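You operate a simulated robot arm through the tools that you are given. There is no shell and no other tool.

You run a simulated robot arm. Do the job below in one go: nothing can be reset, and whatever is moved stays where it is left.

JOB
Try both gauges in the black tray's blue cap, green first. Bin it if the green one won't go in.
Fine: the reject bin; both gauges go back in their holes.

Only the result counts: the job must be done as asked and must still hold three seconds after the hand-in. Knocking over, shifting, dropping, spilling or breaking anything else fails it. A push-on lid holds only when it is set on centred and level and pressed home; a screw cap is set on level and turned clockwise until tight.

ROBOT AND FRAMES
A 6-joint arm with a two-finger parallel gripper, fixed in place. Base frame: the origin is at the foot of the arm, x ahead of it, y to its left, z up; the work surface is at about z = 86. Lengths are in cm, angles in degrees, forces in N, time in s.
With the tool pointing down near the work surface it reaches from about 26 to 68 cm from the base axis. Its first joint turns from -66.0 to 66.0 degrees. Payload 2.9 kg.
The tool frame sits at the grasp point between the pads (the TCP): z along the fingers, y along the line on which they close. The tips reach 3 cm beyond it. Largest opening 11 cm; finger width 2, thickness 1; the body of the gripper, 4.8 by 11.2 cm, starts 5.5 cm behind the TCP.
Orientation is that of the tool frame in the base frame, as a unit quaternion [w, x, y, z]. With the fingers straight down and closing along the base's y, the tool's x points along the base's -x, its y along +y and its z along -z.

CONTROLS
- The arm moves only by the tool apply_moves. Its argument "series" is a list of rows, each a list of 3 entries, a list of its own where there are three numbers: the opening, from 0 (shut) to 1 (fully open), then the shift along the tool's x, y, z in units of 250 mm (1.0 is 250 mm), then the turn, a rotation vector about the tool's x, y, z in units of 60 degrees (1.0 is 60 degrees). In form: [[jaw, [dx, dy, dz], [ax, ay, az]], ...]. A call has 1 to 20 rows; each row is the pose to reach, as a shift and turn from the pose commanded when the call began, along the tool's axes at that moment. A call with a number of a shift or a turn outside -1 to 1 is refused whole. Each row takes 0.2 s and may step no farther than 5 cm and 8.6 degrees from the row before; otherwise, or with a gripper value out of range, the whole call is refused. A pose out of reach is approached as far as the arm can. The call stops where the force on the tool passes 40 N (or 10 N more than at its start, if that is more) or the arm is blocked; 0.2 s more then pass. Each finger travels about 10.8 cm/s and halts on what it meets, pressing with about 28 N; the grip force reading is that of the motor and also rises with nothing between the fingers. The clock runs only during rows and for 0.2 s after the last one: add rows that repeat a pose to give the fingers time. It gives the time, the measured TCP pose, the force on the tool (base axes), the opening and the grip force at its end, in the units of the frame above (readings bear some noise), with the torque about the TCP (base axes, N m) and any sound that the robot's microphone picked up.
- Cameras (640 x 400 px; columns grow to the right, rows downward): "scene" is fixed at [8.14, 43.6, 138.64]; the picture's right is [-0.72, -0.70, 0.00], its down [-0.38, 0.39, -0.83] and it looks along [0.58, -0.60, -0.55] (base axes); focal length 340 px, centre (320, 200). "wrist" rides on the gripper at [7.2, 1.7, -10.3] in the tool frame; the picture's right is [-0.23, 0.97, 0.00], its down [-0.76, -0.18, -0.62] and it looks along [-0.61, -0.14, 0.78] (tool axes); focal length 222 px, centre (320, 200). There is no depth. A picture from a camera that has moved, and an enlarged one, comes with that camera's place and axes in the base frame and with its lens.
- grab_frame(camera): a new picture of that camera. No time passes.
- close_up(camera, box): a new picture of the part [left, top, right, bottom] of that camera's present view, enlarged. No time passes.
- sign_off(): hands the job in; it is judged then, once.

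Places have to be worked out from the pictures, the camera data and where the tool is seen. Open the gripper and draw the arm clear of the work before you hand the job in, unless the task says otherwise.

The tools are called after ">>>" by a JSON object that holds its "fn" and its "kwargs". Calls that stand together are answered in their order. apply_moves: Moves the arm, as the interface text tells. Its arguments: {"type":"object","properties":{"series":{"type":"array","items":{"type":"array"}}},"required":["series"]} The other tools are called the same way: grab_frame (camera) takes a picture; close_up (camera, box) takes an enlarged picture of a part of a camera's view; sign_off () hands the job in.

At the start:

```text
t: 0.0
tool_pos: [46.0, -1.87, 117.35]
tool_rot: [0.001, 0.0, 1.0, -0.001]
wrist_force: [-0.8, -0.7, 0.8]
moment: [-0.01, -0.01, 0.0]
width: 11.02
gripper_force: 0.1
```

scene: 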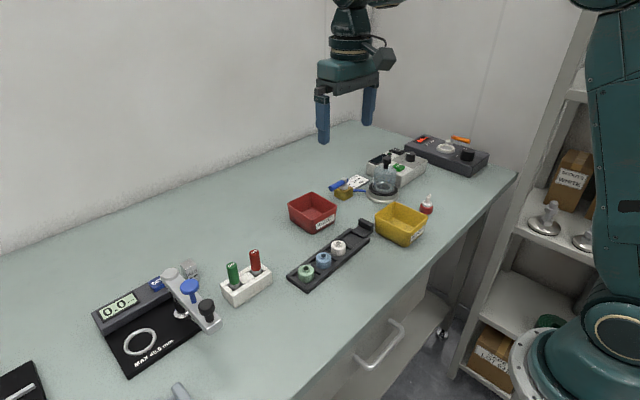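
wrist: 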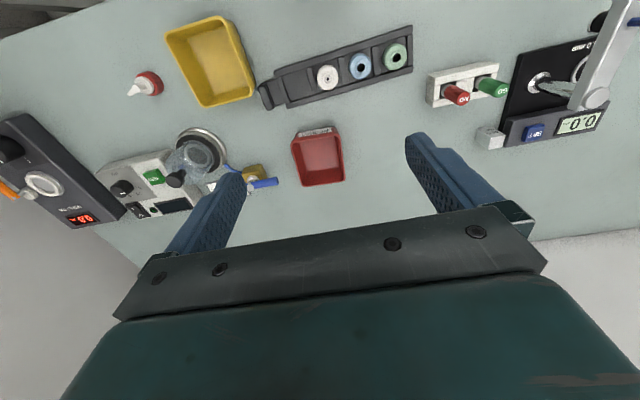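

I'll start by reading the labels on the bins, the gauges and the tray in both views.

>>> {"fn": "close_up", "kwargs": {"camera": "scene", "box": [270, 180, 450, 295]}}

>>> {"fn": "close_up", "kwargs": {"camera": "scene", "box": [80, 230, 300, 390]}}

>>> {"fn": "close_up", "kwargs": {"camera": "wrist", "box": [250, 10, 430, 125]}}

>>> {"fn": "close_up", "kwargs": {"camera": "wrist", "box": [410, 10, 640, 160]}}

>>> {"fn": "close_up", "kwargs": {"camera": "scene", "box": [320, 120, 500, 235]}}

```text
3.48 times, centred on (360, 238) of scene
camera zoom: at [8.14, 43.6, 138.64], right [-0.72, -0.7, 0.0], down [-0.38, 0.39, -0.83], along [0.58, -0.6, -0.55], focal length 1182 px, centre (181, 70)
```

zoom: 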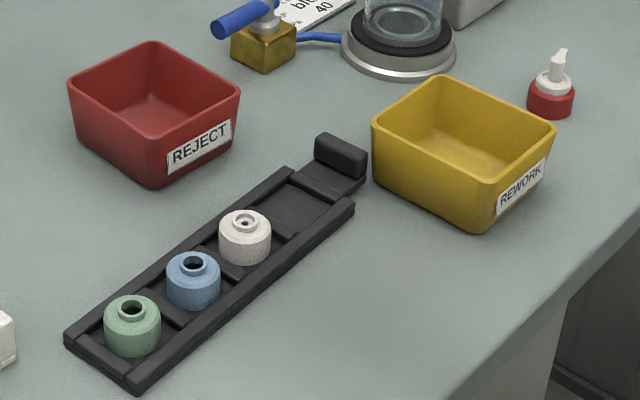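

```text
2.50 times, centred on (190, 310) of scene
camera zoom: at [8.14, 43.6, 138.64], right [-0.72, -0.7, 0.0], down [-0.38, 0.39, -0.83], along [0.58, -0.6, -0.55], focal length 849 px, centre (645, -75)
```

zoom: 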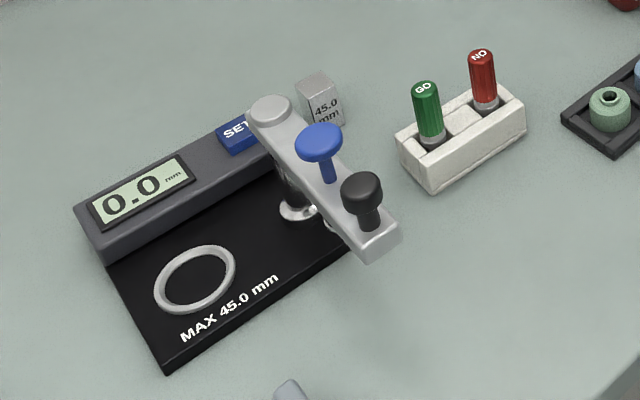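

```text
3.48 times, centred on (340, 68) of wrist
camera zoom: at [38.74, -0.24, 127.57], right [0.23, 0.97, 0.0], down [0.76, -0.18, 0.62], along [0.61, -0.14, -0.78], focal length 773 px, centre (250, 661)
```

zoom: 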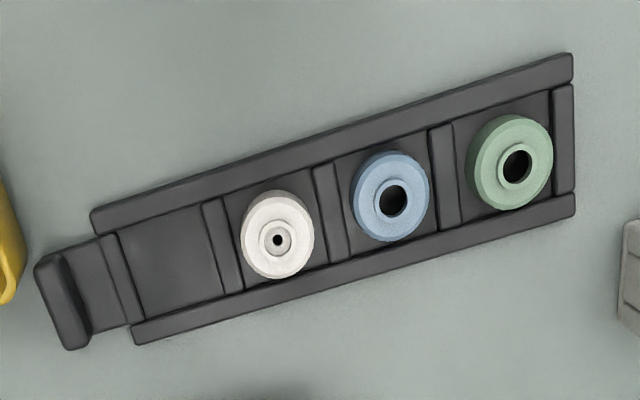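

```text
2.67 times, centred on (525, 85) of wrist
camera zoom: at [38.74, -0.24, 127.57], right [0.23, 0.97, 0.0], down [0.76, -0.18, 0.62], along [0.61, -0.14, -0.78], focal length 592 px, centre (-227, 507)
```

zoom: 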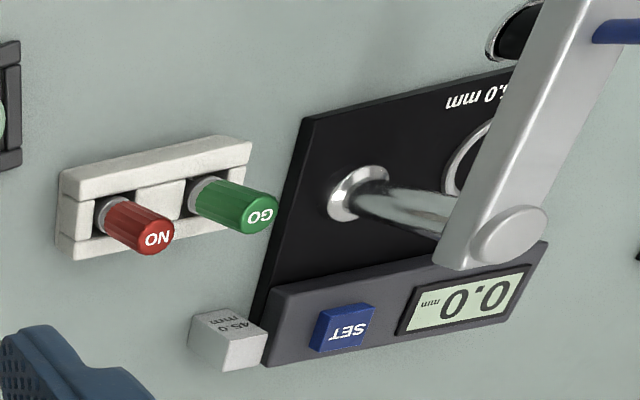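

```text
3.48 times, centred on (410, 178) of scene
camera zoom: at [8.14, 43.6, 138.64], right [-0.72, -0.7, 0.0], down [-0.38, 0.39, -0.83], along [0.58, -0.6, -0.55], focal length 1182 px, centre (7, 278)
```

zoom: 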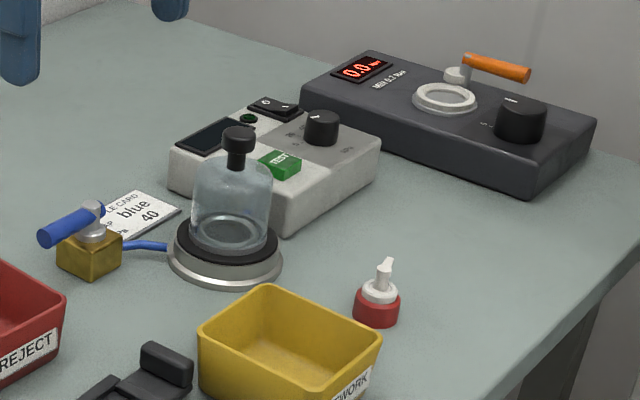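

The red REJECT bin is at about (59,-5.5). The green GO gauge's top is near (51.5, 22.2, 94.7), the red NO gauge near (51.3, 17.2), and the blue cap near (45.3, 4.5, top ~89). I'll move above the green gauge and look again from closer.

>>> {"fn": "apply_moves", "kwargs": {"series": [[0.9, [-0.037, 0.16, 0.049], [0, 0, 0]], [0.8, [-0.073, 0.321, 0.098], [0, 0, 0]], [0.7, [-0.11, 0.481, 0.147], [0, 0, 0]], [0.6, [-0.147, 0.642, 0.196], [0, 0, 0]], [0.5, [-0.183, 0.802, 0.245], [0, 0, 0]], [0.4, [-0.22, 0.963, 0.294], [0, 0, 0]], [0.4, [-0.22, 0.963, 0.294], [0, 0, 0]]]}}

>>> {"fn": "grab_frame", "kwargs": {"camera": "wrist"}}

>>> {"fn": "grab_frame", "kwargs": {"camera": "scene"}}

```text
t: 1.6
tool_pos: [51.45, 22.24, 110.0]
tool_rot: [0.001, 0.0, 1.0, 0.0]
wrist_force: [-0.5, 0.8, 0.6]
moment: [0.01, -0.02, -0.03]
width: 4.44
gripper_force: 0.2
```

```text
taken
camera wrist: at [44.29, 23.97, 120.29], right [0.23, 0.97, 0.0], down [0.76, -0.18, 0.62], along [0.61, -0.14, -0.78], focal length 222 px, centre (320, 200)
```

wrist: 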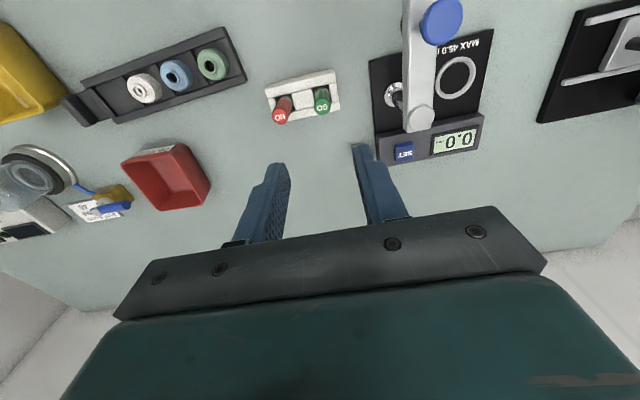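

```text
taken
```

scene: 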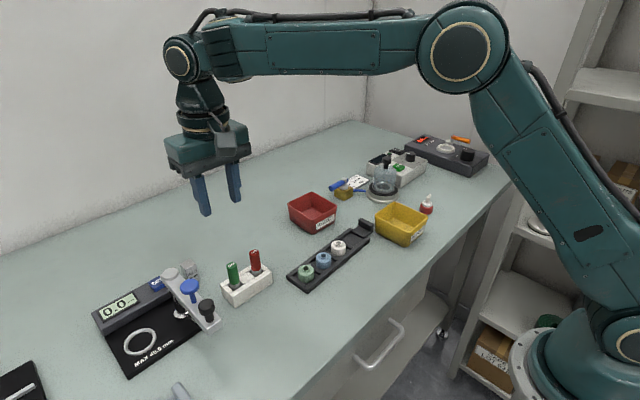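

Now I'll zoom in on the gauge block from this view to pin down positions and the block's orientation.

>>> {"fn": "close_up", "kwargs": {"camera": "wrist", "box": [250, 55, 360, 135]}}

>>> {"fn": "close_up", "kwargs": {"camera": "scene", "box": [210, 240, 290, 310]}}

>>> {"fn": "close_up", "kwargs": {"camera": "wrist", "box": [80, 20, 260, 130]}}

```text
5.00 times, centred on (305, 95) of wrist
camera zoom: at [44.29, 23.97, 120.29], right [0.23, 0.97, 0.0], down [0.76, -0.18, 0.62], along [0.61, -0.14, -0.78], focal length 1111 px, centre (395, 725)
```

zoom: 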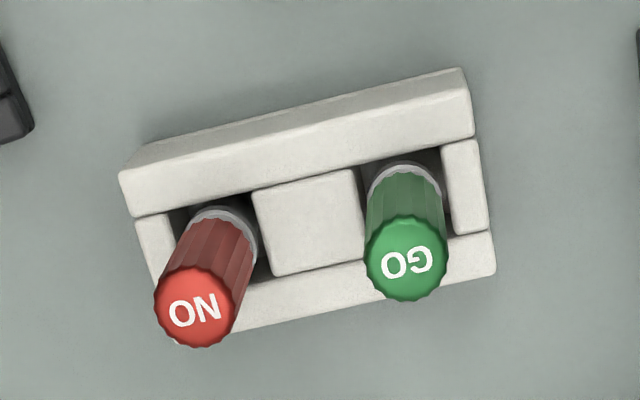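

```text
5.71 times, centred on (250, 275) of scene
camera zoom: at [8.14, 43.6, 138.64], right [-0.72, -0.7, 0.0], down [-0.38, 0.39, -0.83], along [0.58, -0.6, -0.55], focal length 1941 px, centre (720, -229)
```

zoom: 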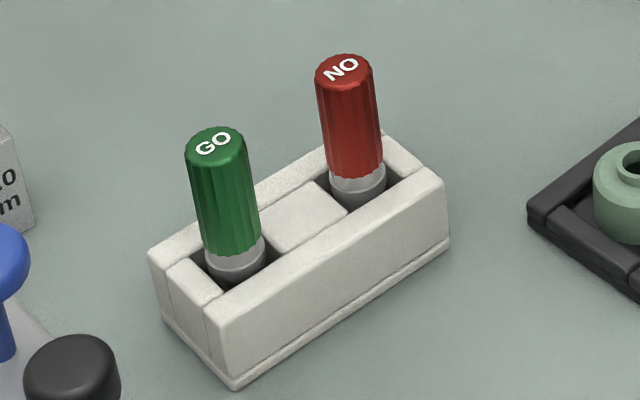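

```text
3.56 times, centred on (170, 75) of wrist
camera zoom: at [44.29, 23.97, 120.29], right [0.23, 0.97, 0.0], down [0.76, -0.18, 0.62], along [0.61, -0.14, -0.78], focal length 790 px, centre (853, 644)
```

zoom: 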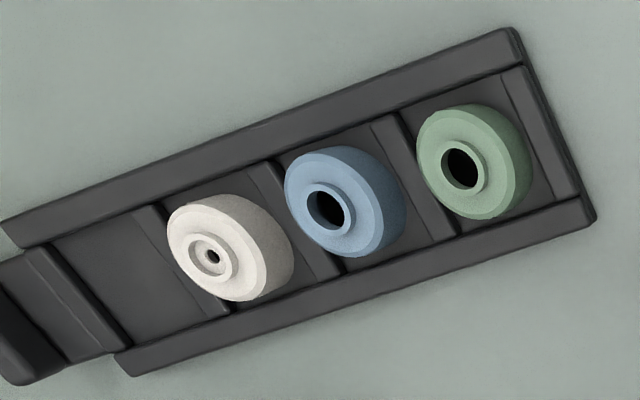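

The gauges stand along base y: green at about (51.4, 22.4) and red at about (51.4, 17.5), tops near z = 94.3. I'll descend to just above the green handle and check alignment.

>>> {"fn": "apply_moves", "kwargs": {"series": [[0.4, [0, 0.004, 0.16], [0, 0, 0]], [0.4, [0, 0.006, 0.32], [0, 0, 0]], [0.4, [0, 0.007, 0.42], [0, 0, 0]], [0.4, [0, 0.007, 0.42], [0, 0, 0]]]}}

>>> {"fn": "grab_frame", "kwargs": {"camera": "wrist"}}

>>> {"fn": "close_up", "kwargs": {"camera": "scene", "box": [180, 200, 310, 310]}}

```text
t: 2.6
tool_pos: [51.38, 22.28, 99.39]
tool_rot: [-0.001, 0.0, 1.0, 0.0]
wrist_force: [-0.4, 0.1, 0.4]
moment: [0.01, -0.03, 0.01]
width: 4.41
gripper_force: 0.0
```

```text
taken
camera wrist: at [44.26, 24.05, 109.67], right [0.23, 0.97, 0.0], down [0.76, -0.18, 0.62], along [0.61, -0.14, -0.78], focal length 222 px, centre (320, 200)
```

wrist: 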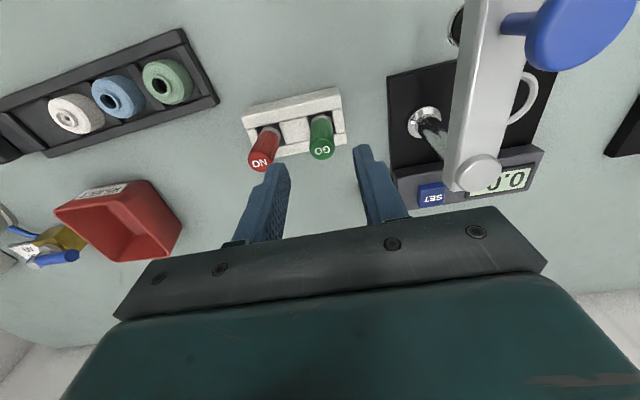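

```text
3.64 times, centred on (245, 255) of scene
camera zoom: at [8.14, 43.6, 138.64], right [-0.72, -0.7, 0.0], down [-0.38, 0.39, -0.83], along [0.58, -0.6, -0.55], focal length 1235 px, centre (593, 0)
```

zoom: 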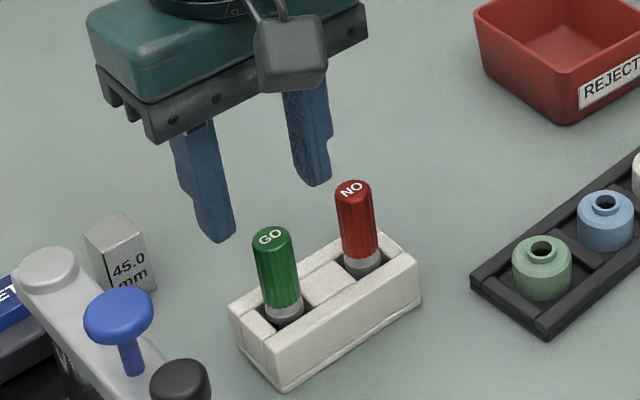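

I'll zoom in on the green top relative to the fingers before committing.

>>> {"fn": "close_up", "kwargs": {"camera": "wrist", "box": [230, 80, 400, 190]}}

```text
3.64 times, centred on (315, 135) of wrist
camera zoom: at [44.26, 24.05, 109.67], right [0.23, 0.97, 0.0], down [0.76, -0.18, 0.62], along [0.61, -0.14, -0.78], focal length 808 px, centre (338, 436)
```

zoom: 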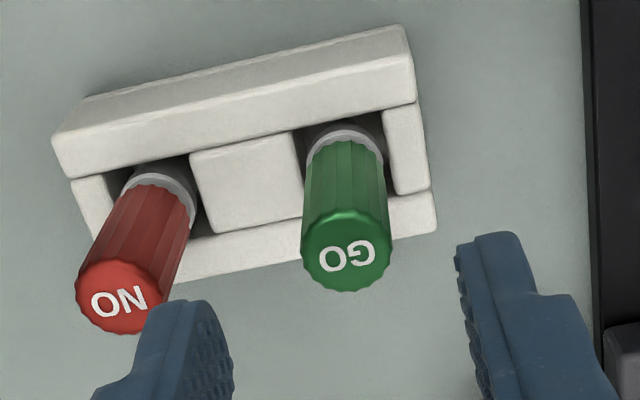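

Fused estimate of the green handle: centre (51.45, 22.45), spanning about z = 90.3–94.3. I'll lower so the tips sit at z≈91, beside the handle only, and close.

>>> {"fn": "apply_moves", "kwargs": {"series": [[0.4, [0.002, 0.003, 0.08], [0, 0, 0]], [0.4, [0.002, 0.003, 0.16], [0, 0, 0]], [0.4, [0.002, 0.003, 0.22], [0, 0, 0]], [0.4, [0.002, 0.003, 0.22], [0, 0, 0]], [0.3, [0.002, 0.003, 0.22], [0, 0, 0]], [0.2, [0.002, 0.003, 0.22], [0, 0, 0]], [0.1, [0.002, 0.003, 0.22], [0, 0, 0]], [0.1, [0.002, 0.003, 0.22], [0, 0, 0]], [0.1, [0.002, 0.003, 0.22], [0, 0, 0]]]}}

>>> {"fn": "close_up", "kwargs": {"camera": "wrist", "box": [230, 80, 400, 190]}}

>>> {"fn": "close_up", "kwargs": {"camera": "scene", "box": [180, 200, 310, 310]}}

```text
t: 4.6
tool_pos: [51.41, 22.44, 93.93]
tool_rot: [0.0, 0.001, 1.0, -0.001]
wrist_force: [0.0, 0.4, -0.5]
moment: [0.02, 0.02, 0.01]
width: 1.81
gripper_force: 27.5
```

```text
3.64 times, centred on (315, 135) of wrist
camera zoom: at [44.19, 24.15, 104.19], right [0.23, 0.97, 0.0], down [0.76, -0.18, 0.62], along [0.61, -0.14, -0.78], focal length 808 px, centre (338, 436)
```

zoom: 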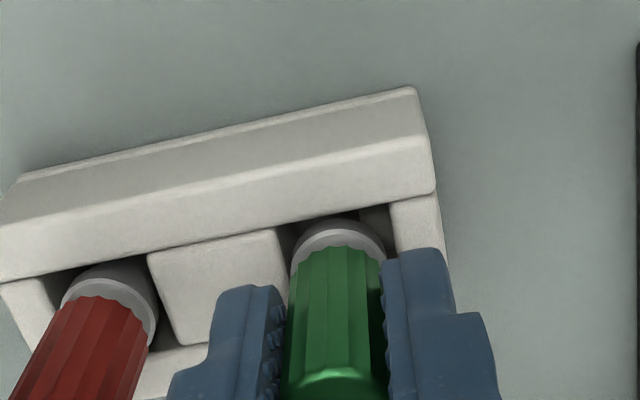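

```text
3.64 times, centred on (245, 255) of scene
camera zoom: at [8.14, 43.6, 138.64], right [-0.72, -0.7, 0.0], down [-0.38, 0.39, -0.83], along [0.58, -0.6, -0.55], focal length 1235 px, centre (593, 0)
```

zoom: 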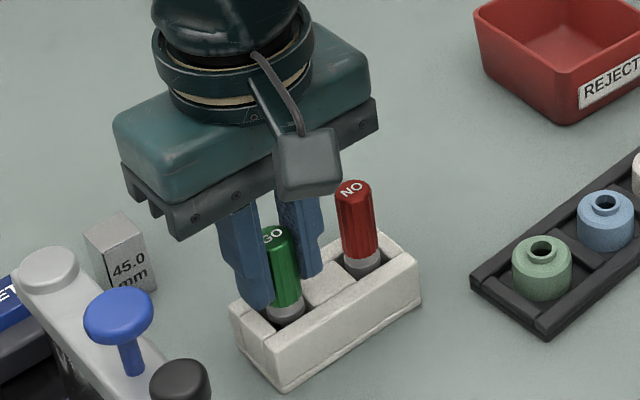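

Gripped at 1.8 cm wide. I record the stow pose as (51.45, 22.45, 94.0) and lift straight up to look at the pin.

>>> {"fn": "apply_moves", "kwargs": {"series": [[0.1, [0, 0, -0.04], [0, 0, 0]], [0.1, [0, 0, -0.12], [0, 0, 0]], [0.1, [0, 0, -0.24], [0, 0, 0]], [0.1, [0, 0, -0.4], [0, 0, 0]], [0.1, [0, 0, -0.4], [0, 0, 0]]]}}

>>> {"fn": "grab_frame", "kwargs": {"camera": "wrist"}}

>>> {"fn": "close_up", "kwargs": {"camera": "scene", "box": [180, 160, 310, 310]}}

```text
t: 5.8
tool_pos: [51.59, 22.31, 103.99]
tool_rot: [-0.001, 0.0, 1.0, 0.0]
wrist_force: [0.3, -0.5, -1.1]
moment: [0.02, 0.01, -0.01]
width: 1.83
gripper_force: 28.3
```

```text
taken
camera wrist: at [44.24, 24.07, 114.26], right [0.23, 0.97, 0.0], down [0.76, -0.18, 0.62], along [0.61, -0.14, -0.78], focal length 222 px, centre (320, 200)
```

wrist: 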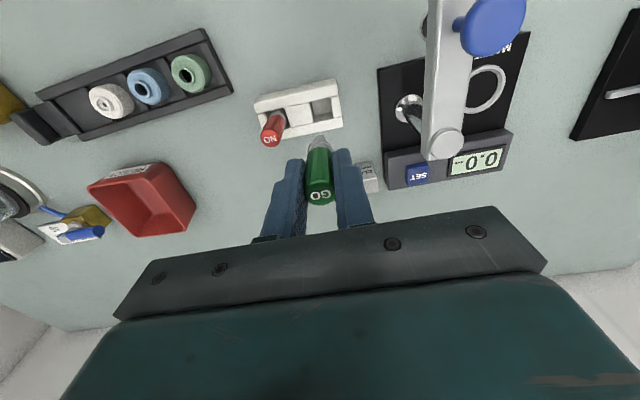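

```text
2.67 times, centred on (245, 235) of scene
camera zoom: at [8.14, 43.6, 138.64], right [-0.72, -0.7, 0.0], down [-0.38, 0.39, -0.83], along [0.58, -0.6, -0.55], focal length 906 px, centre (520, 107)
```

zoom: 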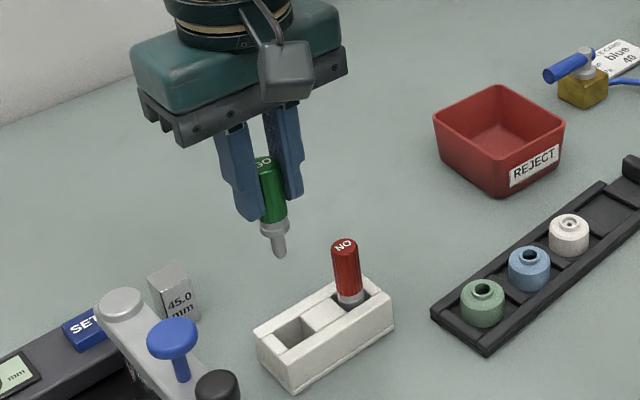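

The gauge is up, with a collar and a narrower pin below it. I'll zoom for pin size and the cap's bore.

>>> {"fn": "close_up", "kwargs": {"camera": "scene", "box": [215, 195, 305, 305]}}

>>> {"fn": "close_up", "kwargs": {"camera": "wrist", "box": [240, 70, 380, 220]}}

>>> {"fn": "close_up", "kwargs": {"camera": "scene", "box": [285, 230, 375, 290]}}

>>> {"fn": "close_up", "kwargs": {"camera": "wrist", "box": [80, 20, 240, 140]}}

```text
3.64 times, centred on (260, 250) of scene
camera zoom: at [8.14, 43.6, 138.64], right [-0.72, -0.7, 0.0], down [-0.38, 0.39, -0.83], along [0.58, -0.6, -0.55], focal length 1235 px, centre (538, 18)
```

zoom: 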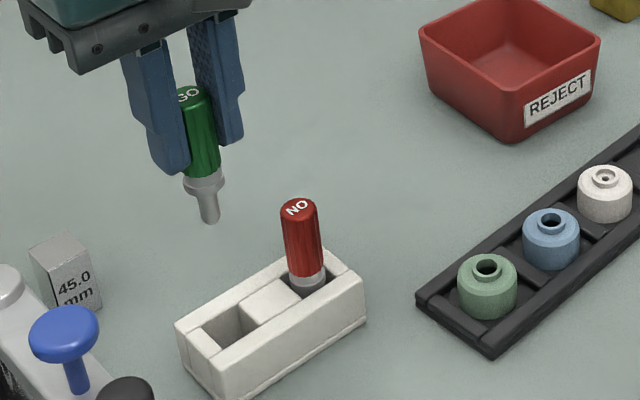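

```text
2.67 times, centred on (310, 145) of wrist
camera zoom: at [44.24, 24.07, 114.26], right [0.23, 0.97, 0.0], down [0.76, -0.18, 0.62], along [0.61, -0.14, -0.78], focal length 592 px, centre (347, 347)
```

zoom: 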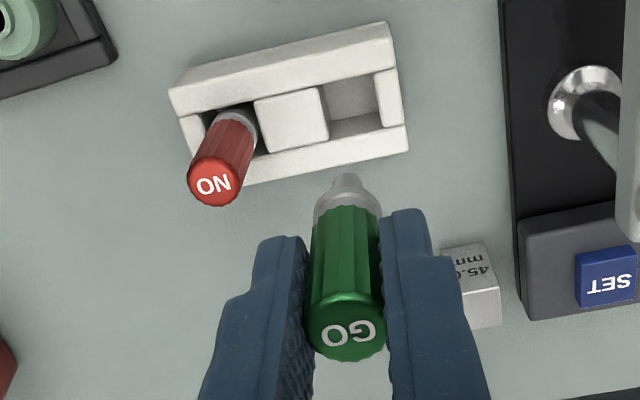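

```text
6.67 times, centred on (330, 260) of scene
camera zoom: at [8.14, 43.6, 138.64], right [-0.72, -0.7, 0.0], down [-0.38, 0.39, -0.83], along [0.58, -0.6, -0.55], focal length 2265 px, centre (253, -200)
```

zoom: 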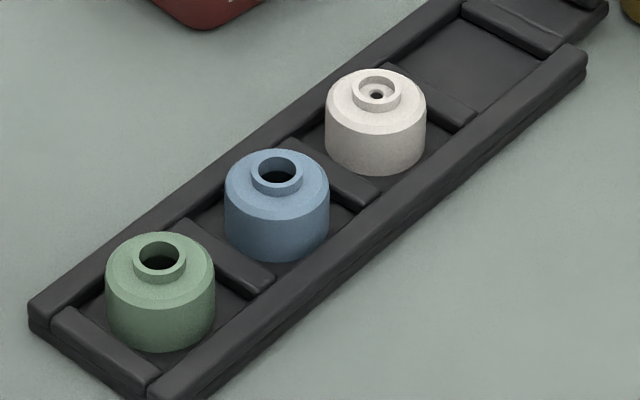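

```text
3.33 times, centred on (160, 80) of wrist
camera zoom: at [44.24, 24.07, 114.26], right [0.23, 0.97, 0.0], down [0.76, -0.18, 0.62], along [0.61, -0.14, -0.78], focal length 740 px, centre (853, 600)
```

zoom: 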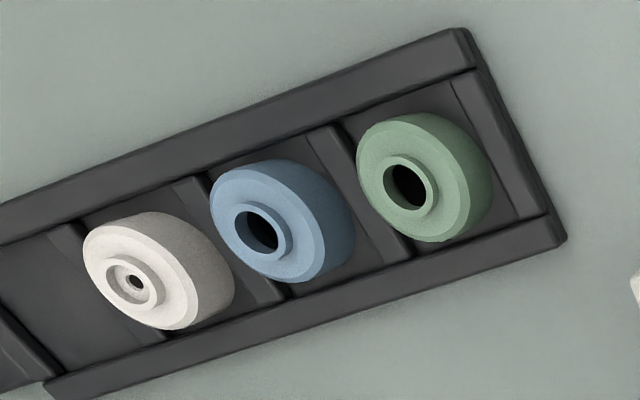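

The pin is about 1.0 cm wide and 2.4 cm long, with its tip roughly 7 cm below the TCP. The blue bore (~1.15 cm) is at about (45.2, 4.55) with its rim at z≈88.6. I'll carry the gauge across and hover above the bore.

>>> {"fn": "apply_moves", "kwargs": {"series": [[0.1, [0.05, -0.143, 0], [0, 0, 0]], [0.1, [0.1, -0.286, 0], [0, 0, 0]], [0.1, [0.15, -0.43, 0], [0, 0, 0]], [0.1, [0.2, -0.573, 0], [0, 0, 0]], [0.1, [0.25, -0.716, 0], [0, 0, 0]], [0.1, [0.25, -0.716, 0.12], [0, 0, 0]], [0.1, [0.25, -0.716, 0.2], [0, 0, 0]], [0.1, [0.25, -0.716, 0.2], [0, 0, 0]]]}}

>>> {"fn": "grab_frame", "kwargs": {"camera": "wrist"}}

>>> {"fn": "close_up", "kwargs": {"camera": "wrist", "box": [260, 80, 380, 200]}}

>>> {"fn": "close_up", "kwargs": {"camera": "scene", "box": [285, 190, 375, 290]}}

```text
t: 7.6
tool_pos: [45.18, 4.44, 98.9]
tool_rot: [0.0, 0.0, 1.0, -0.001]
wrist_force: [0.0, -1.1, -0.6]
moment: [0.02, 0.01, 0.02]
width: 1.79
gripper_force: 27.9
```

```text
taken
camera wrist: at [37.99, 6.25, 109.17], right [0.23, 0.97, 0.0], down [0.76, -0.18, 0.62], along [0.61, -0.14, -0.78], focal length 222 px, centre (320, 200)
```

wrist: 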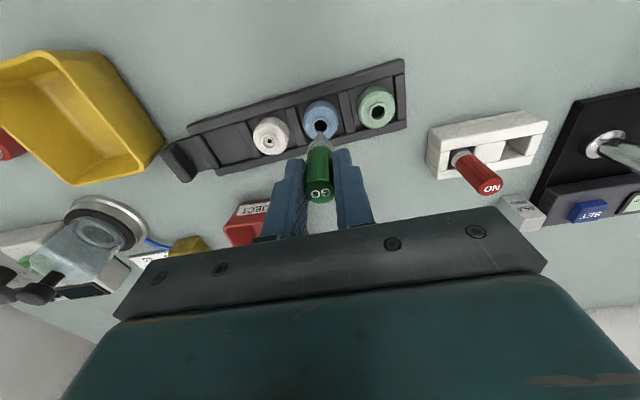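

```text
3.33 times, centred on (320, 140) of wrist
camera zoom: at [37.99, 6.25, 109.17], right [0.23, 0.97, 0.0], down [0.76, -0.18, 0.62], along [0.61, -0.14, -0.78], focal length 740 px, centre (320, 400)
```

zoom: 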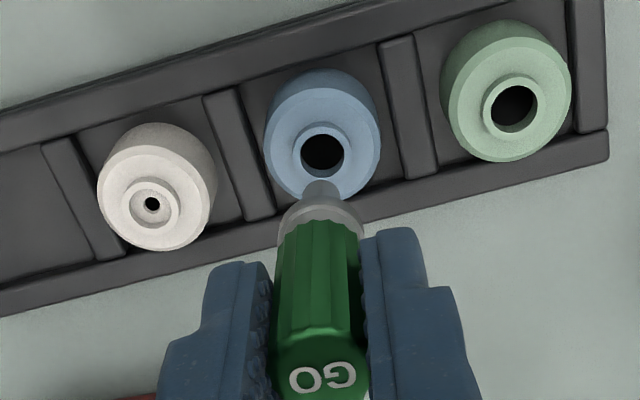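

```text
4.00 times, centred on (330, 240) of scene
camera zoom: at [8.14, 43.6, 138.64], right [-0.72, -0.7, 0.0], down [-0.38, 0.39, -0.83], along [0.58, -0.6, -0.55], focal length 1359 px, centre (280, 40)
```

zoom: 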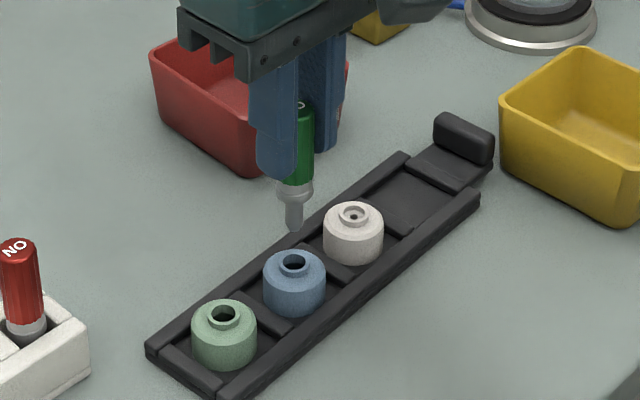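

The scene view shows the pin nearly above the bore. I'll zoom tighter in both views to measure the remaining offset and any tilt.

>>> {"fn": "close_up", "kwargs": {"camera": "scene", "box": [305, 210, 345, 275]}}

>>> {"fn": "close_up", "kwargs": {"camera": "wrist", "box": [295, 95, 345, 160]}}

```text
6.15 times, centred on (325, 242) of scene
camera zoom: at [8.14, 43.6, 138.64], right [-0.72, -0.7, 0.0], down [-0.38, 0.39, -0.83], along [0.58, -0.6, -0.55], focal length 2090 px, centre (289, -62)
```

zoom: 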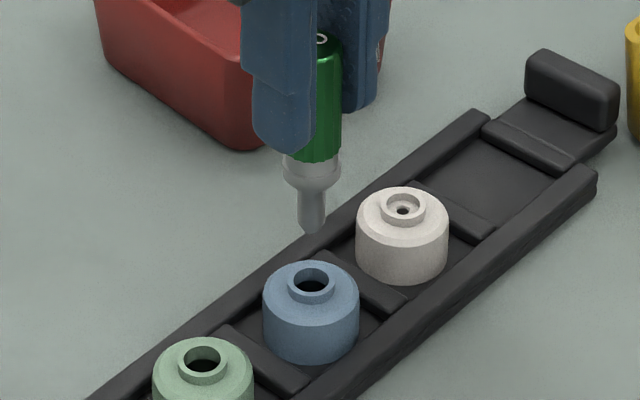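

```text
6.15 times, centred on (320, 128) of wrist
camera zoom: at [37.99, 6.25, 109.17], right [0.23, 0.97, 0.0], down [0.76, -0.18, 0.62], along [0.61, -0.14, -0.78], focal length 1367 px, centre (320, 646)
```

zoom: 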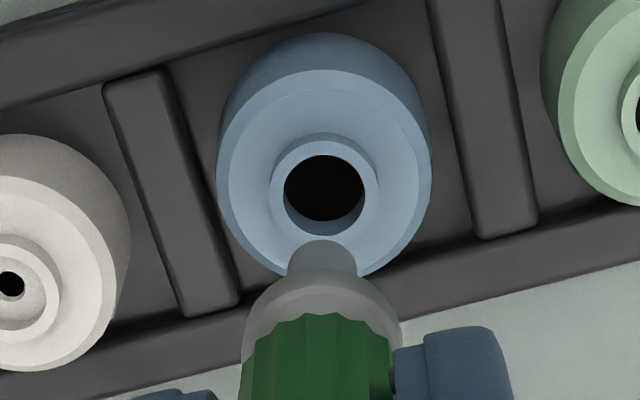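

Both views put the pin within about 0.5 mm of the bore axis, with no visible tilt. I'll correct y by 0.3 mm and lower slowly to the mouth, watching the force.

>>> {"fn": "apply_moves", "kwargs": {"series": [[0.1, [0, 0.0012, 0.04], [0, 0, 0]], [0.1, [0, 0.0012, 0.08], [0, 0, 0]], [0.1, [0, 0.0012, 0.092], [0, 0, 0]], [0.1, [0, 0.0012, 0.1], [0, 0, 0]], [0.1, [0, 0.0012, 0.108], [0, 0, 0]], [0.1, [0, 0.0012, 0.116], [0, 0, 0]], [0.1, [0, 0.0012, 0.124], [0, 0, 0]], [0.1, [0, 0.0012, 0.132], [0, 0, 0]], [0.1, [0, 0.0012, 0.132], [0, 0, 0]]]}}

>>> {"fn": "close_up", "kwargs": {"camera": "scene", "box": [305, 210, 345, 275]}}

>>> {"fn": "close_up", "kwargs": {"camera": "wrist", "box": [295, 95, 345, 160]}}

```text
t: 9.6
tool_pos: [45.13, 4.48, 95.59]
tool_rot: [-0.001, 0.001, 1.0, 0.0]
wrist_force: [-0.2, 0.5, -1.2]
moment: [-0.01, 0.0, -0.01]
width: 1.81
gripper_force: 28.2
```

```text
6.15 times, centred on (325, 242) of scene
camera zoom: at [8.14, 43.6, 138.64], right [-0.72, -0.7, 0.0], down [-0.38, 0.39, -0.83], along [0.58, -0.6, -0.55], focal length 2090 px, centre (289, -62)
```

zoom: 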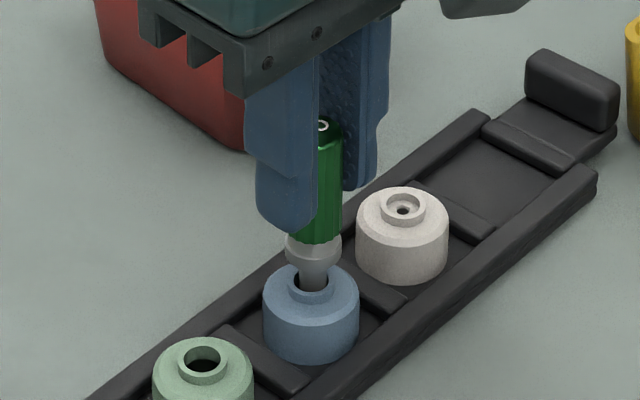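

```text
6.15 times, centred on (320, 128) of wrist
camera zoom: at [37.92, 6.23, 105.88], right [0.23, 0.97, 0.0], down [0.76, -0.18, 0.62], along [0.61, -0.14, -0.78], focal length 1367 px, centre (320, 646)
```

zoom: 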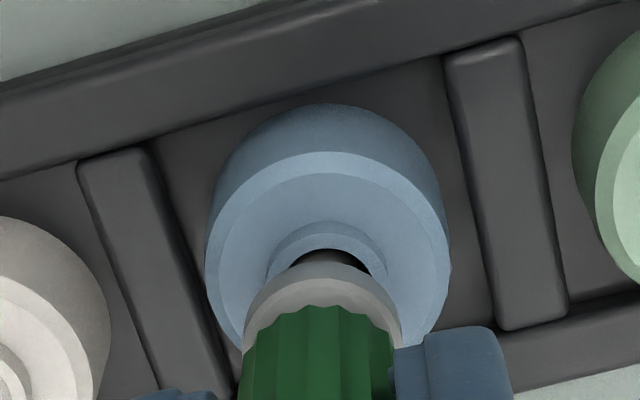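

The force is still near zero, with the tip at the mouth. I'll zoom in further to refine centring.

>>> {"fn": "close_up", "kwargs": {"camera": "scene", "box": [315, 238, 335, 268]}}

>>> {"fn": "close_up", "kwargs": {"camera": "wrist", "box": [305, 115, 340, 150]}}

```text
13.33 times, centred on (325, 253) of scene
camera zoom: at [8.14, 43.6, 138.64], right [-0.72, -0.7, 0.0], down [-0.38, 0.39, -0.83], along [0.58, -0.6, -0.55], focal length 4530 px, centre (253, -507)
```

zoom: 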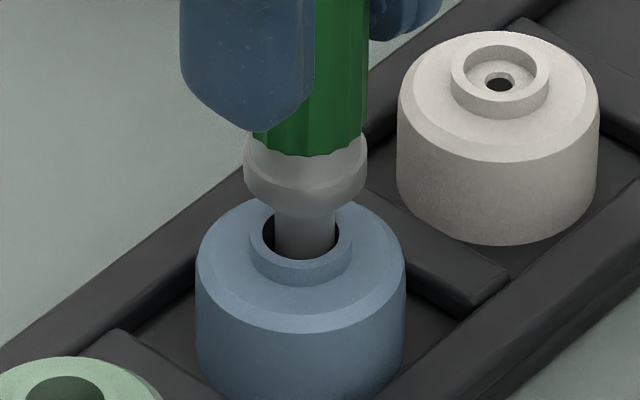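

```text
11.43 times, centred on (322, 132) of wrist
camera zoom: at [37.92, 6.23, 105.88], right [0.23, 0.97, 0.0], down [0.76, -0.18, 0.62], along [0.61, -0.14, -0.78], focal length 2538 px, centre (291, 971)
```

zoom: 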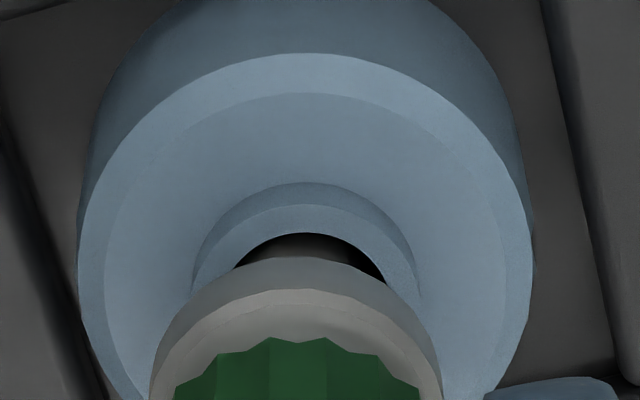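

The pin is already about 1 cm into the bore with no force, sitting slightly off toward -y. I'll recentre by about 0.8 mm and continue slowly down until the collar nears the rim.

>>> {"fn": "apply_moves", "kwargs": {"series": [[0.1, [-0.001, 0.003, 0], [0, 0, 0]], [0.1, [-0.001, 0.003, 0.006], [0, 0, 0]], [0.1, [-0.001, 0.003, 0.012], [0, 0, 0]], [0.1, [-0.001, 0.003, 0.018], [0, 0, 0]], [0.1, [-0.001, 0.003, 0.024], [0, 0, 0]], [0.1, [-0.001, 0.003, 0.03], [0, 0, 0]], [0.1, [-0.001, 0.003, 0.03], [0, 0, 0]]]}}

>>> {"fn": "close_up", "kwargs": {"camera": "scene", "box": [315, 238, 335, 268]}}

>>> {"fn": "close_up", "kwargs": {"camera": "wrist", "box": [305, 115, 340, 150]}}

```text
t: 11.2
tool_pos: [45.35, 4.56, 94.98]
tool_rot: [0.002, 0.0, 1.0, 0.0]
wrist_force: [0.5, 0.9, 22.0]
moment: [0.25, -0.03, -0.02]
width: 1.79
gripper_force: 28.1
```

```text
13.33 times, centred on (325, 253) of scene
camera zoom: at [8.11, 43.6, 138.64], right [-0.72, -0.7, 0.0], down [-0.38, 0.39, -0.84], along [0.58, -0.6, -0.55], focal length 4530 px, centre (253, -507)
```

zoom: 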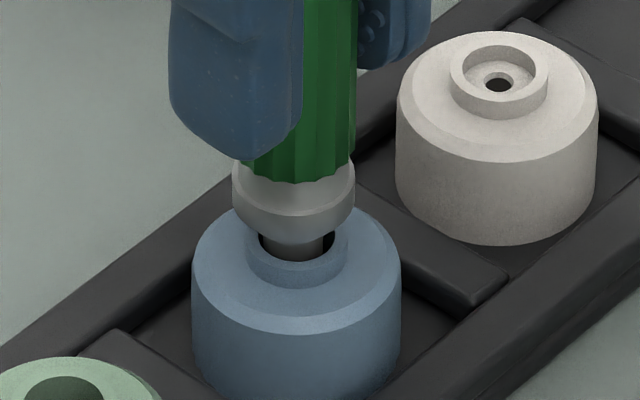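

```text
11.43 times, centred on (322, 132) of wrist
camera zoom: at [37.99, 6.31, 105.24], right [0.23, 0.97, 0.0], down [0.76, -0.18, 0.63], along [0.61, -0.14, -0.78], focal length 2538 px, centre (291, 971)
```

zoom: 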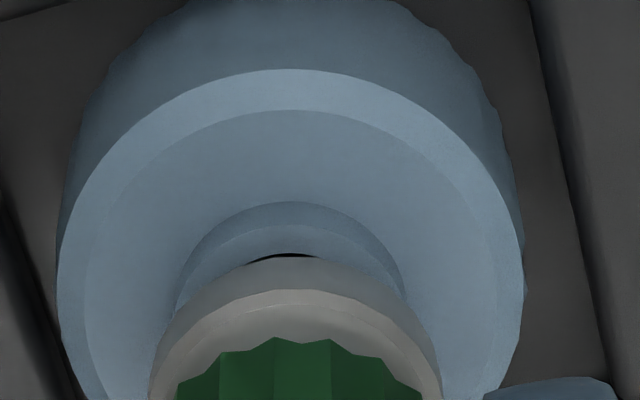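

At z≈95.0 the force rose to 22 N with about 2 mm still left before the collar, so the pin met something inside. I'll withdraw slowly, checking that the cap stays put, and look straight down into the bore.

>>> {"fn": "apply_moves", "kwargs": {"series": [[0.1, [0, 0, -0.01], [0, 0, 0]], [0.1, [0, 0, -0.03], [0, 0, 0]], [0.1, [0, 0, -0.06], [0, 0, 0]], [0.1, [0, 0, -0.11], [0, 0, 0]], [0.1, [0, 0, -0.19], [0, 0, 0]], [0.1, [-0.1, -0.03, -0.19], [0, 0, 0]], [0.1, [-0.2, -0.06, -0.19], [0, 0, 0]], [0.1, [-0.287, -0.075, -0.19], [0, 0, 0]], [0.1, [-0.287, -0.075, -0.19], [0, 0, 0]]]}}

>>> {"fn": "grab_frame", "kwargs": {"camera": "wrist"}}

>>> {"fn": "close_up", "kwargs": {"camera": "wrist", "box": [295, 0, 345, 40]}}

>>> {"fn": "close_up", "kwargs": {"camera": "scene", "box": [295, 205, 345, 275]}}

```text
t: 13.2
tool_pos: [52.45, 2.68, 99.65]
tool_rot: [-0.001, 0.0, 1.0, 0.0]
wrist_force: [0.0, 0.0, 0.2]
moment: [-0.02, 0.01, -0.03]
width: 1.78
gripper_force: 28.0
```

```text
taken
camera wrist: at [45.17, 4.43, 109.93], right [0.23, 0.97, 0.0], down [0.76, -0.18, 0.62], along [0.61, -0.14, -0.78], focal length 222 px, centre (320, 200)
```

wrist: 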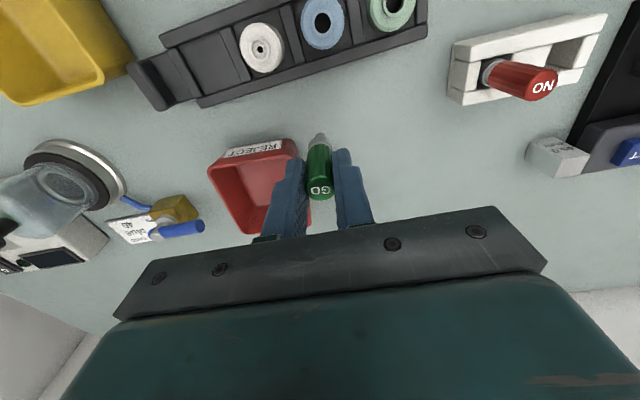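

```text
10.00 times, centred on (320, 20) of wrist
camera zoom: at [45.17, 4.43, 109.93], right [0.23, 0.97, 0.0], down [0.76, -0.18, 0.62], along [0.61, -0.14, -0.78], focal length 2221 px, centre (320, 2000)
```

zoom: 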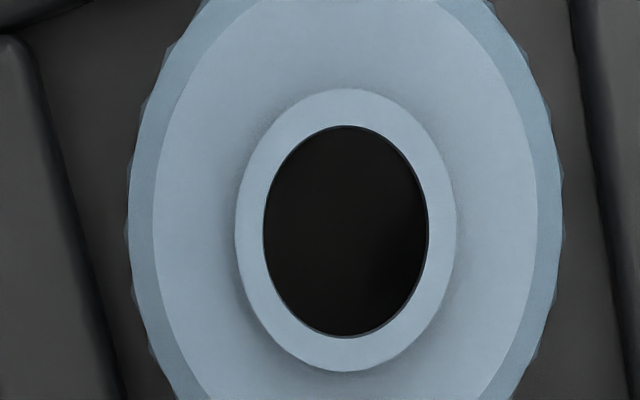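

```text
5.71 times, centred on (320, 240) of scene
camera zoom: at [8.14, 43.6, 138.64], right [-0.72, -0.7, 0.0], down [-0.38, 0.39, -0.83], along [0.58, -0.6, -0.55], focal length 1941 px, centre (320, -29)
```

zoom: 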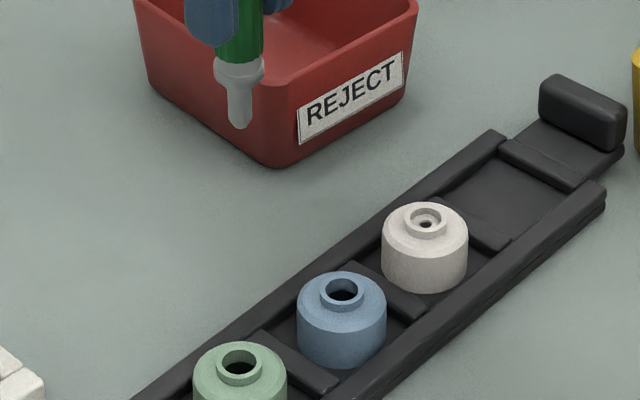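

Seen from directly above, the bore is a plain 1.23 cm hole centred at (45.25, 4.65), and the pin is about 1.0 cm. I'll re-insert, centred, and probe in small steps to tell a blind floor from a jam.

>>> {"fn": "apply_moves", "kwargs": {"series": [[0.1, [0.1, 0.025, 0], [0, 0, 0]], [0.1, [0.2, 0.05, 0], [0, 0, 0]], [0.1, [0.2864, 0.073, 0], [0, 0, 0]], [0.1, [0.2864, 0.073, 0.05], [0, 0, 0]], [0.1, [0.2864, 0.073, 0.1], [0, 0, 0]], [0.1, [0.2864, 0.073, 0.12], [0, 0, 0]], [0.1, [0.2864, 0.073, 0.135], [0, 0, 0]], [0.1, [0.2864, 0.073, 0.15], [0, 0, 0]], [0.1, [0.2864, 0.073, 0.16], [0, 0, 0]], [0.1, [0.2864, 0.073, 0.168], [0, 0, 0]], [0.1, [0.2864, 0.073, 0.168], [0, 0, 0]]]}}

>>> {"fn": "close_up", "kwargs": {"camera": "scene", "box": [315, 238, 335, 268]}}

>>> {"fn": "close_up", "kwargs": {"camera": "wrist", "box": [305, 115, 340, 150]}}

```text
t: 15.6
tool_pos: [45.18, 4.57, 95.47]
tool_rot: [-0.001, 0.0, 1.0, -0.001]
wrist_force: [0.0, -1.0, -1.4]
moment: [0.03, -0.01, -0.01]
width: 1.77
gripper_force: 28.2
```

```text
13.33 times, centred on (325, 253) of scene
camera zoom: at [8.14, 43.6, 138.64], right [-0.72, -0.7, 0.0], down [-0.38, 0.39, -0.83], along [0.58, -0.6, -0.55], focal length 4530 px, centre (253, -507)
```

zoom: 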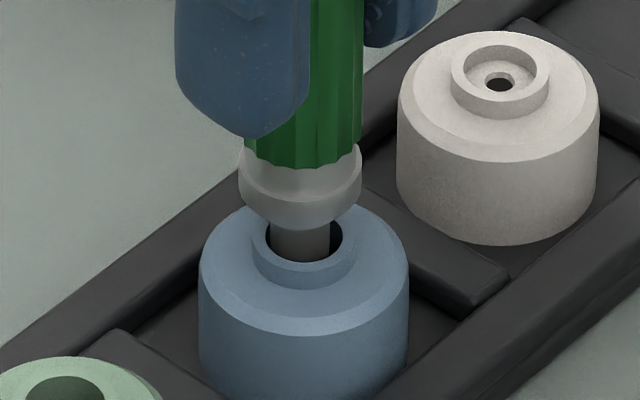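

```text
11.43 times, centred on (322, 132) of wrist
camera zoom: at [37.99, 6.26, 105.73], right [0.23, 0.97, 0.0], down [0.76, -0.18, 0.62], along [0.61, -0.14, -0.78], focal length 2538 px, centre (291, 971)
```

zoom: 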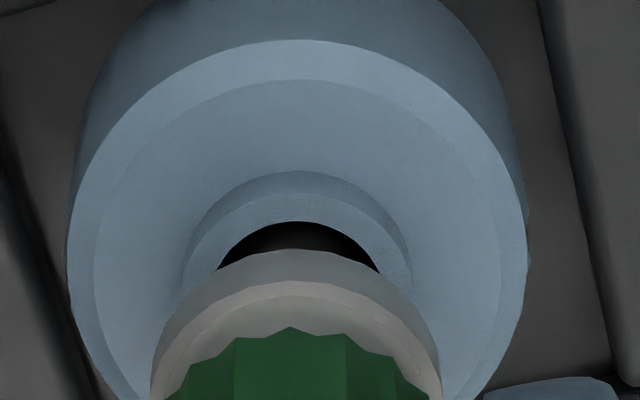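

Still free, nearly centred (about 0.5 mm off). I'll make a small correction (-x 0.8 mm) and go down 3 mm more.

>>> {"fn": "apply_moves", "kwargs": {"series": [[0.1, [0.003, 0.001, 0], [0, 0, 0]], [0.1, [0.003, 0.001, 0.004], [0, 0, 0]], [0.1, [0.003, 0.001, 0.008], [0, 0, 0]], [0.1, [0.003, 0.001, 0.012], [0, 0, 0]], [0.1, [0.003, 0.001, 0.012], [0, 0, 0]]]}}

>>> {"fn": "close_up", "kwargs": {"camera": "scene", "box": [315, 238, 335, 268]}}

```text
t: 16.8
tool_pos: [45.21, 4.51, 95.14]
tool_rot: [0.001, -0.001, 1.0, 0.0]
wrist_force: [-0.2, -0.1, 7.2]
moment: [0.01, 0.0, 0.04]
width: 1.81
gripper_force: 27.9
```

```text
13.33 times, centred on (325, 253) of scene
camera zoom: at [8.13, 43.6, 138.64], right [-0.72, -0.7, 0.0], down [-0.38, 0.39, -0.83], along [0.58, -0.6, -0.55], focal length 4530 px, centre (253, -507)
```

zoom: 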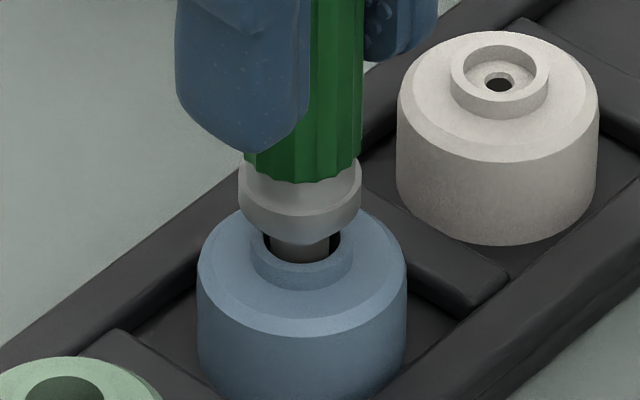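

Contact again at the same depth, now purely axial (7 N, no moment), which looks like a floor. I'll press a bit further to see whether it yields.

>>> {"fn": "apply_moves", "kwargs": {"series": [[0.1, [0, 0, 0.003], [0, 0, 0]], [0.1, [0, 0, 0.006], [0, 0, 0]], [0.1, [0, 0, 0.008], [0, 0, 0]], [0.1, [0, 0, 0.008], [0, 0, 0]]]}}

>>> {"fn": "close_up", "kwargs": {"camera": "scene", "box": [315, 238, 335, 268]}}

>>> {"fn": "close_up", "kwargs": {"camera": "wrist", "box": [295, 95, 345, 160]}}

```text
t: 17.8
tool_pos: [45.17, 4.48, 95.06]
tool_rot: [0.003, -0.001, 1.0, 0.0]
wrist_force: [1.1, 0.6, 28.5]
moment: [0.06, -0.17, 0.0]
width: 1.82
gripper_force: 28.2
```

```text
13.33 times, centred on (325, 253) of scene
camera zoom: at [8.1, 43.6, 138.64], right [-0.72, -0.7, 0.0], down [-0.38, 0.39, -0.84], along [0.58, -0.6, -0.55], focal length 4530 px, centre (253, -507)
```

zoom: 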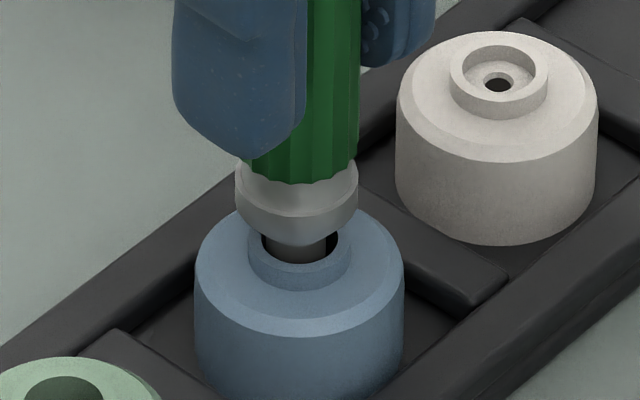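

```text
6.15 times, centred on (320, 128) of wrist
camera zoom: at [37.94, 6.28, 105.29], right [0.23, 0.97, 0.0], down [0.76, -0.18, 0.63], along [0.61, -0.14, -0.78], focal length 1367 px, centre (320, 646)
```

zoom: 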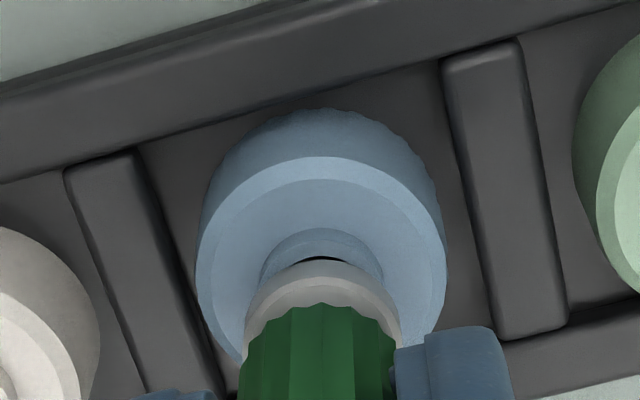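

It stops dead at the same depth (28 N), with clearance around the pin, so it behaves like a bore floor about 1.3 cm deep. I'll withdraw slowly and look into the bore at an angle to check for a ledge.

>>> {"fn": "apply_moves", "kwargs": {"series": [[0.1, [0, 0, -0.004], [0, 0, 0]], [0.1, [0, 0, -0.01], [0, 0, 0]], [0.1, [0, 0, -0.03], [0, 0, 0]], [0.1, [0, 0, -0.05], [0, 0, 0]], [0.1, [0, 0, -0.08], [0, 0, 0]], [0.1, [0, 0, -0.12], [0, 0, 0]], [0.1, [0, 0, -0.17], [0, 0, 0]], [0.1, [-0.03, 0, -0.22], [0, 0, 0]], [0.1, [-0.1, 0, -0.22], [0, 0, 0]], [0.1, [-0.1, 0, -0.22], [0, 0, 0]]]}}

>>> {"fn": "close_up", "kwargs": {"camera": "wrist", "box": [305, 75, 345, 115]}}

>>> {"fn": "close_up", "kwargs": {"camera": "scene", "box": [318, 248, 332, 262]}}

>>> {"fn": "close_up", "kwargs": {"camera": "scene", "box": [295, 205, 345, 275]}}

>>> {"fn": "grab_frame", "kwargs": {"camera": "wrist"}}

```text
t: 20.0
tool_pos: [47.57, 4.53, 100.49]
tool_rot: [0.0, 0.0, 1.0, 0.001]
wrist_force: [0.4, 0.7, 0.2]
moment: [0.03, 0.02, 0.02]
width: 1.8
gripper_force: 27.7
```

```text
10.00 times, centred on (325, 95) of wrist
camera zoom: at [40.36, 6.24, 110.71], right [0.23, 0.97, 0.0], down [0.76, -0.18, 0.62], along [0.61, -0.14, -0.78], focal length 2221 px, centre (270, 1250)
```

zoom: 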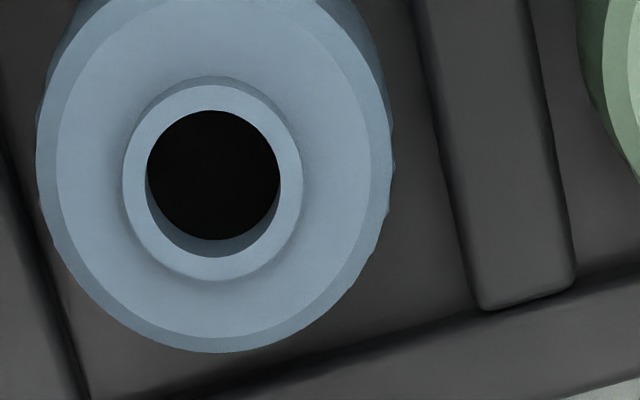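

```text
16.00 times, centred on (325, 255) of scene
camera zoom: at [8.14, 43.6, 138.64], right [-0.72, -0.7, 0.0], down [-0.38, 0.39, -0.83], along [0.58, -0.6, -0.55], focal length 5435 px, centre (240, -680)
```

zoom: 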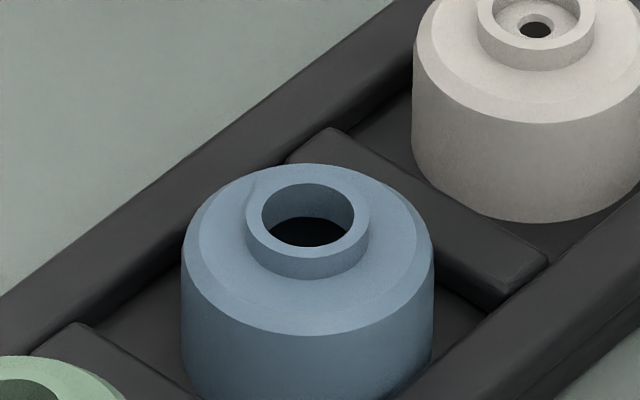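

```text
5.71 times, centred on (320, 240) of scene
camera zoom: at [8.14, 43.6, 138.64], right [-0.72, -0.7, 0.0], down [-0.38, 0.39, -0.83], along [0.58, -0.6, -0.55], focal length 1941 px, centre (320, -29)
```

zoom: 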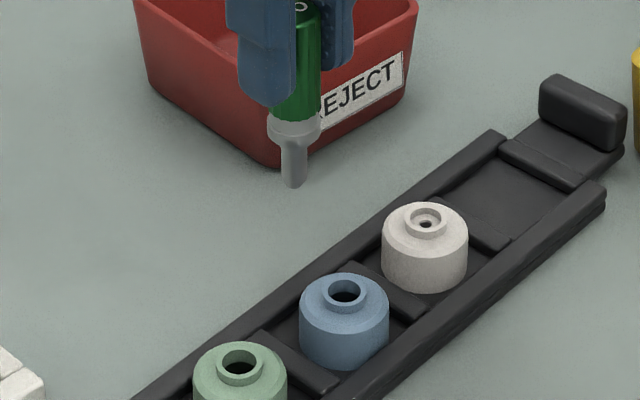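

```text
taken
camera wrist: at [40.36, 6.24, 110.71], right [0.23, 0.97, 0.0], down [0.76, -0.18, 0.62], along [0.61, -0.14, -0.78], focal length 222 px, centre (320, 200)
```

wrist: 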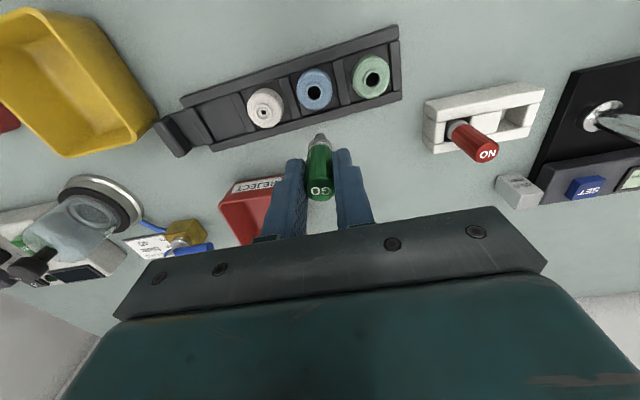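

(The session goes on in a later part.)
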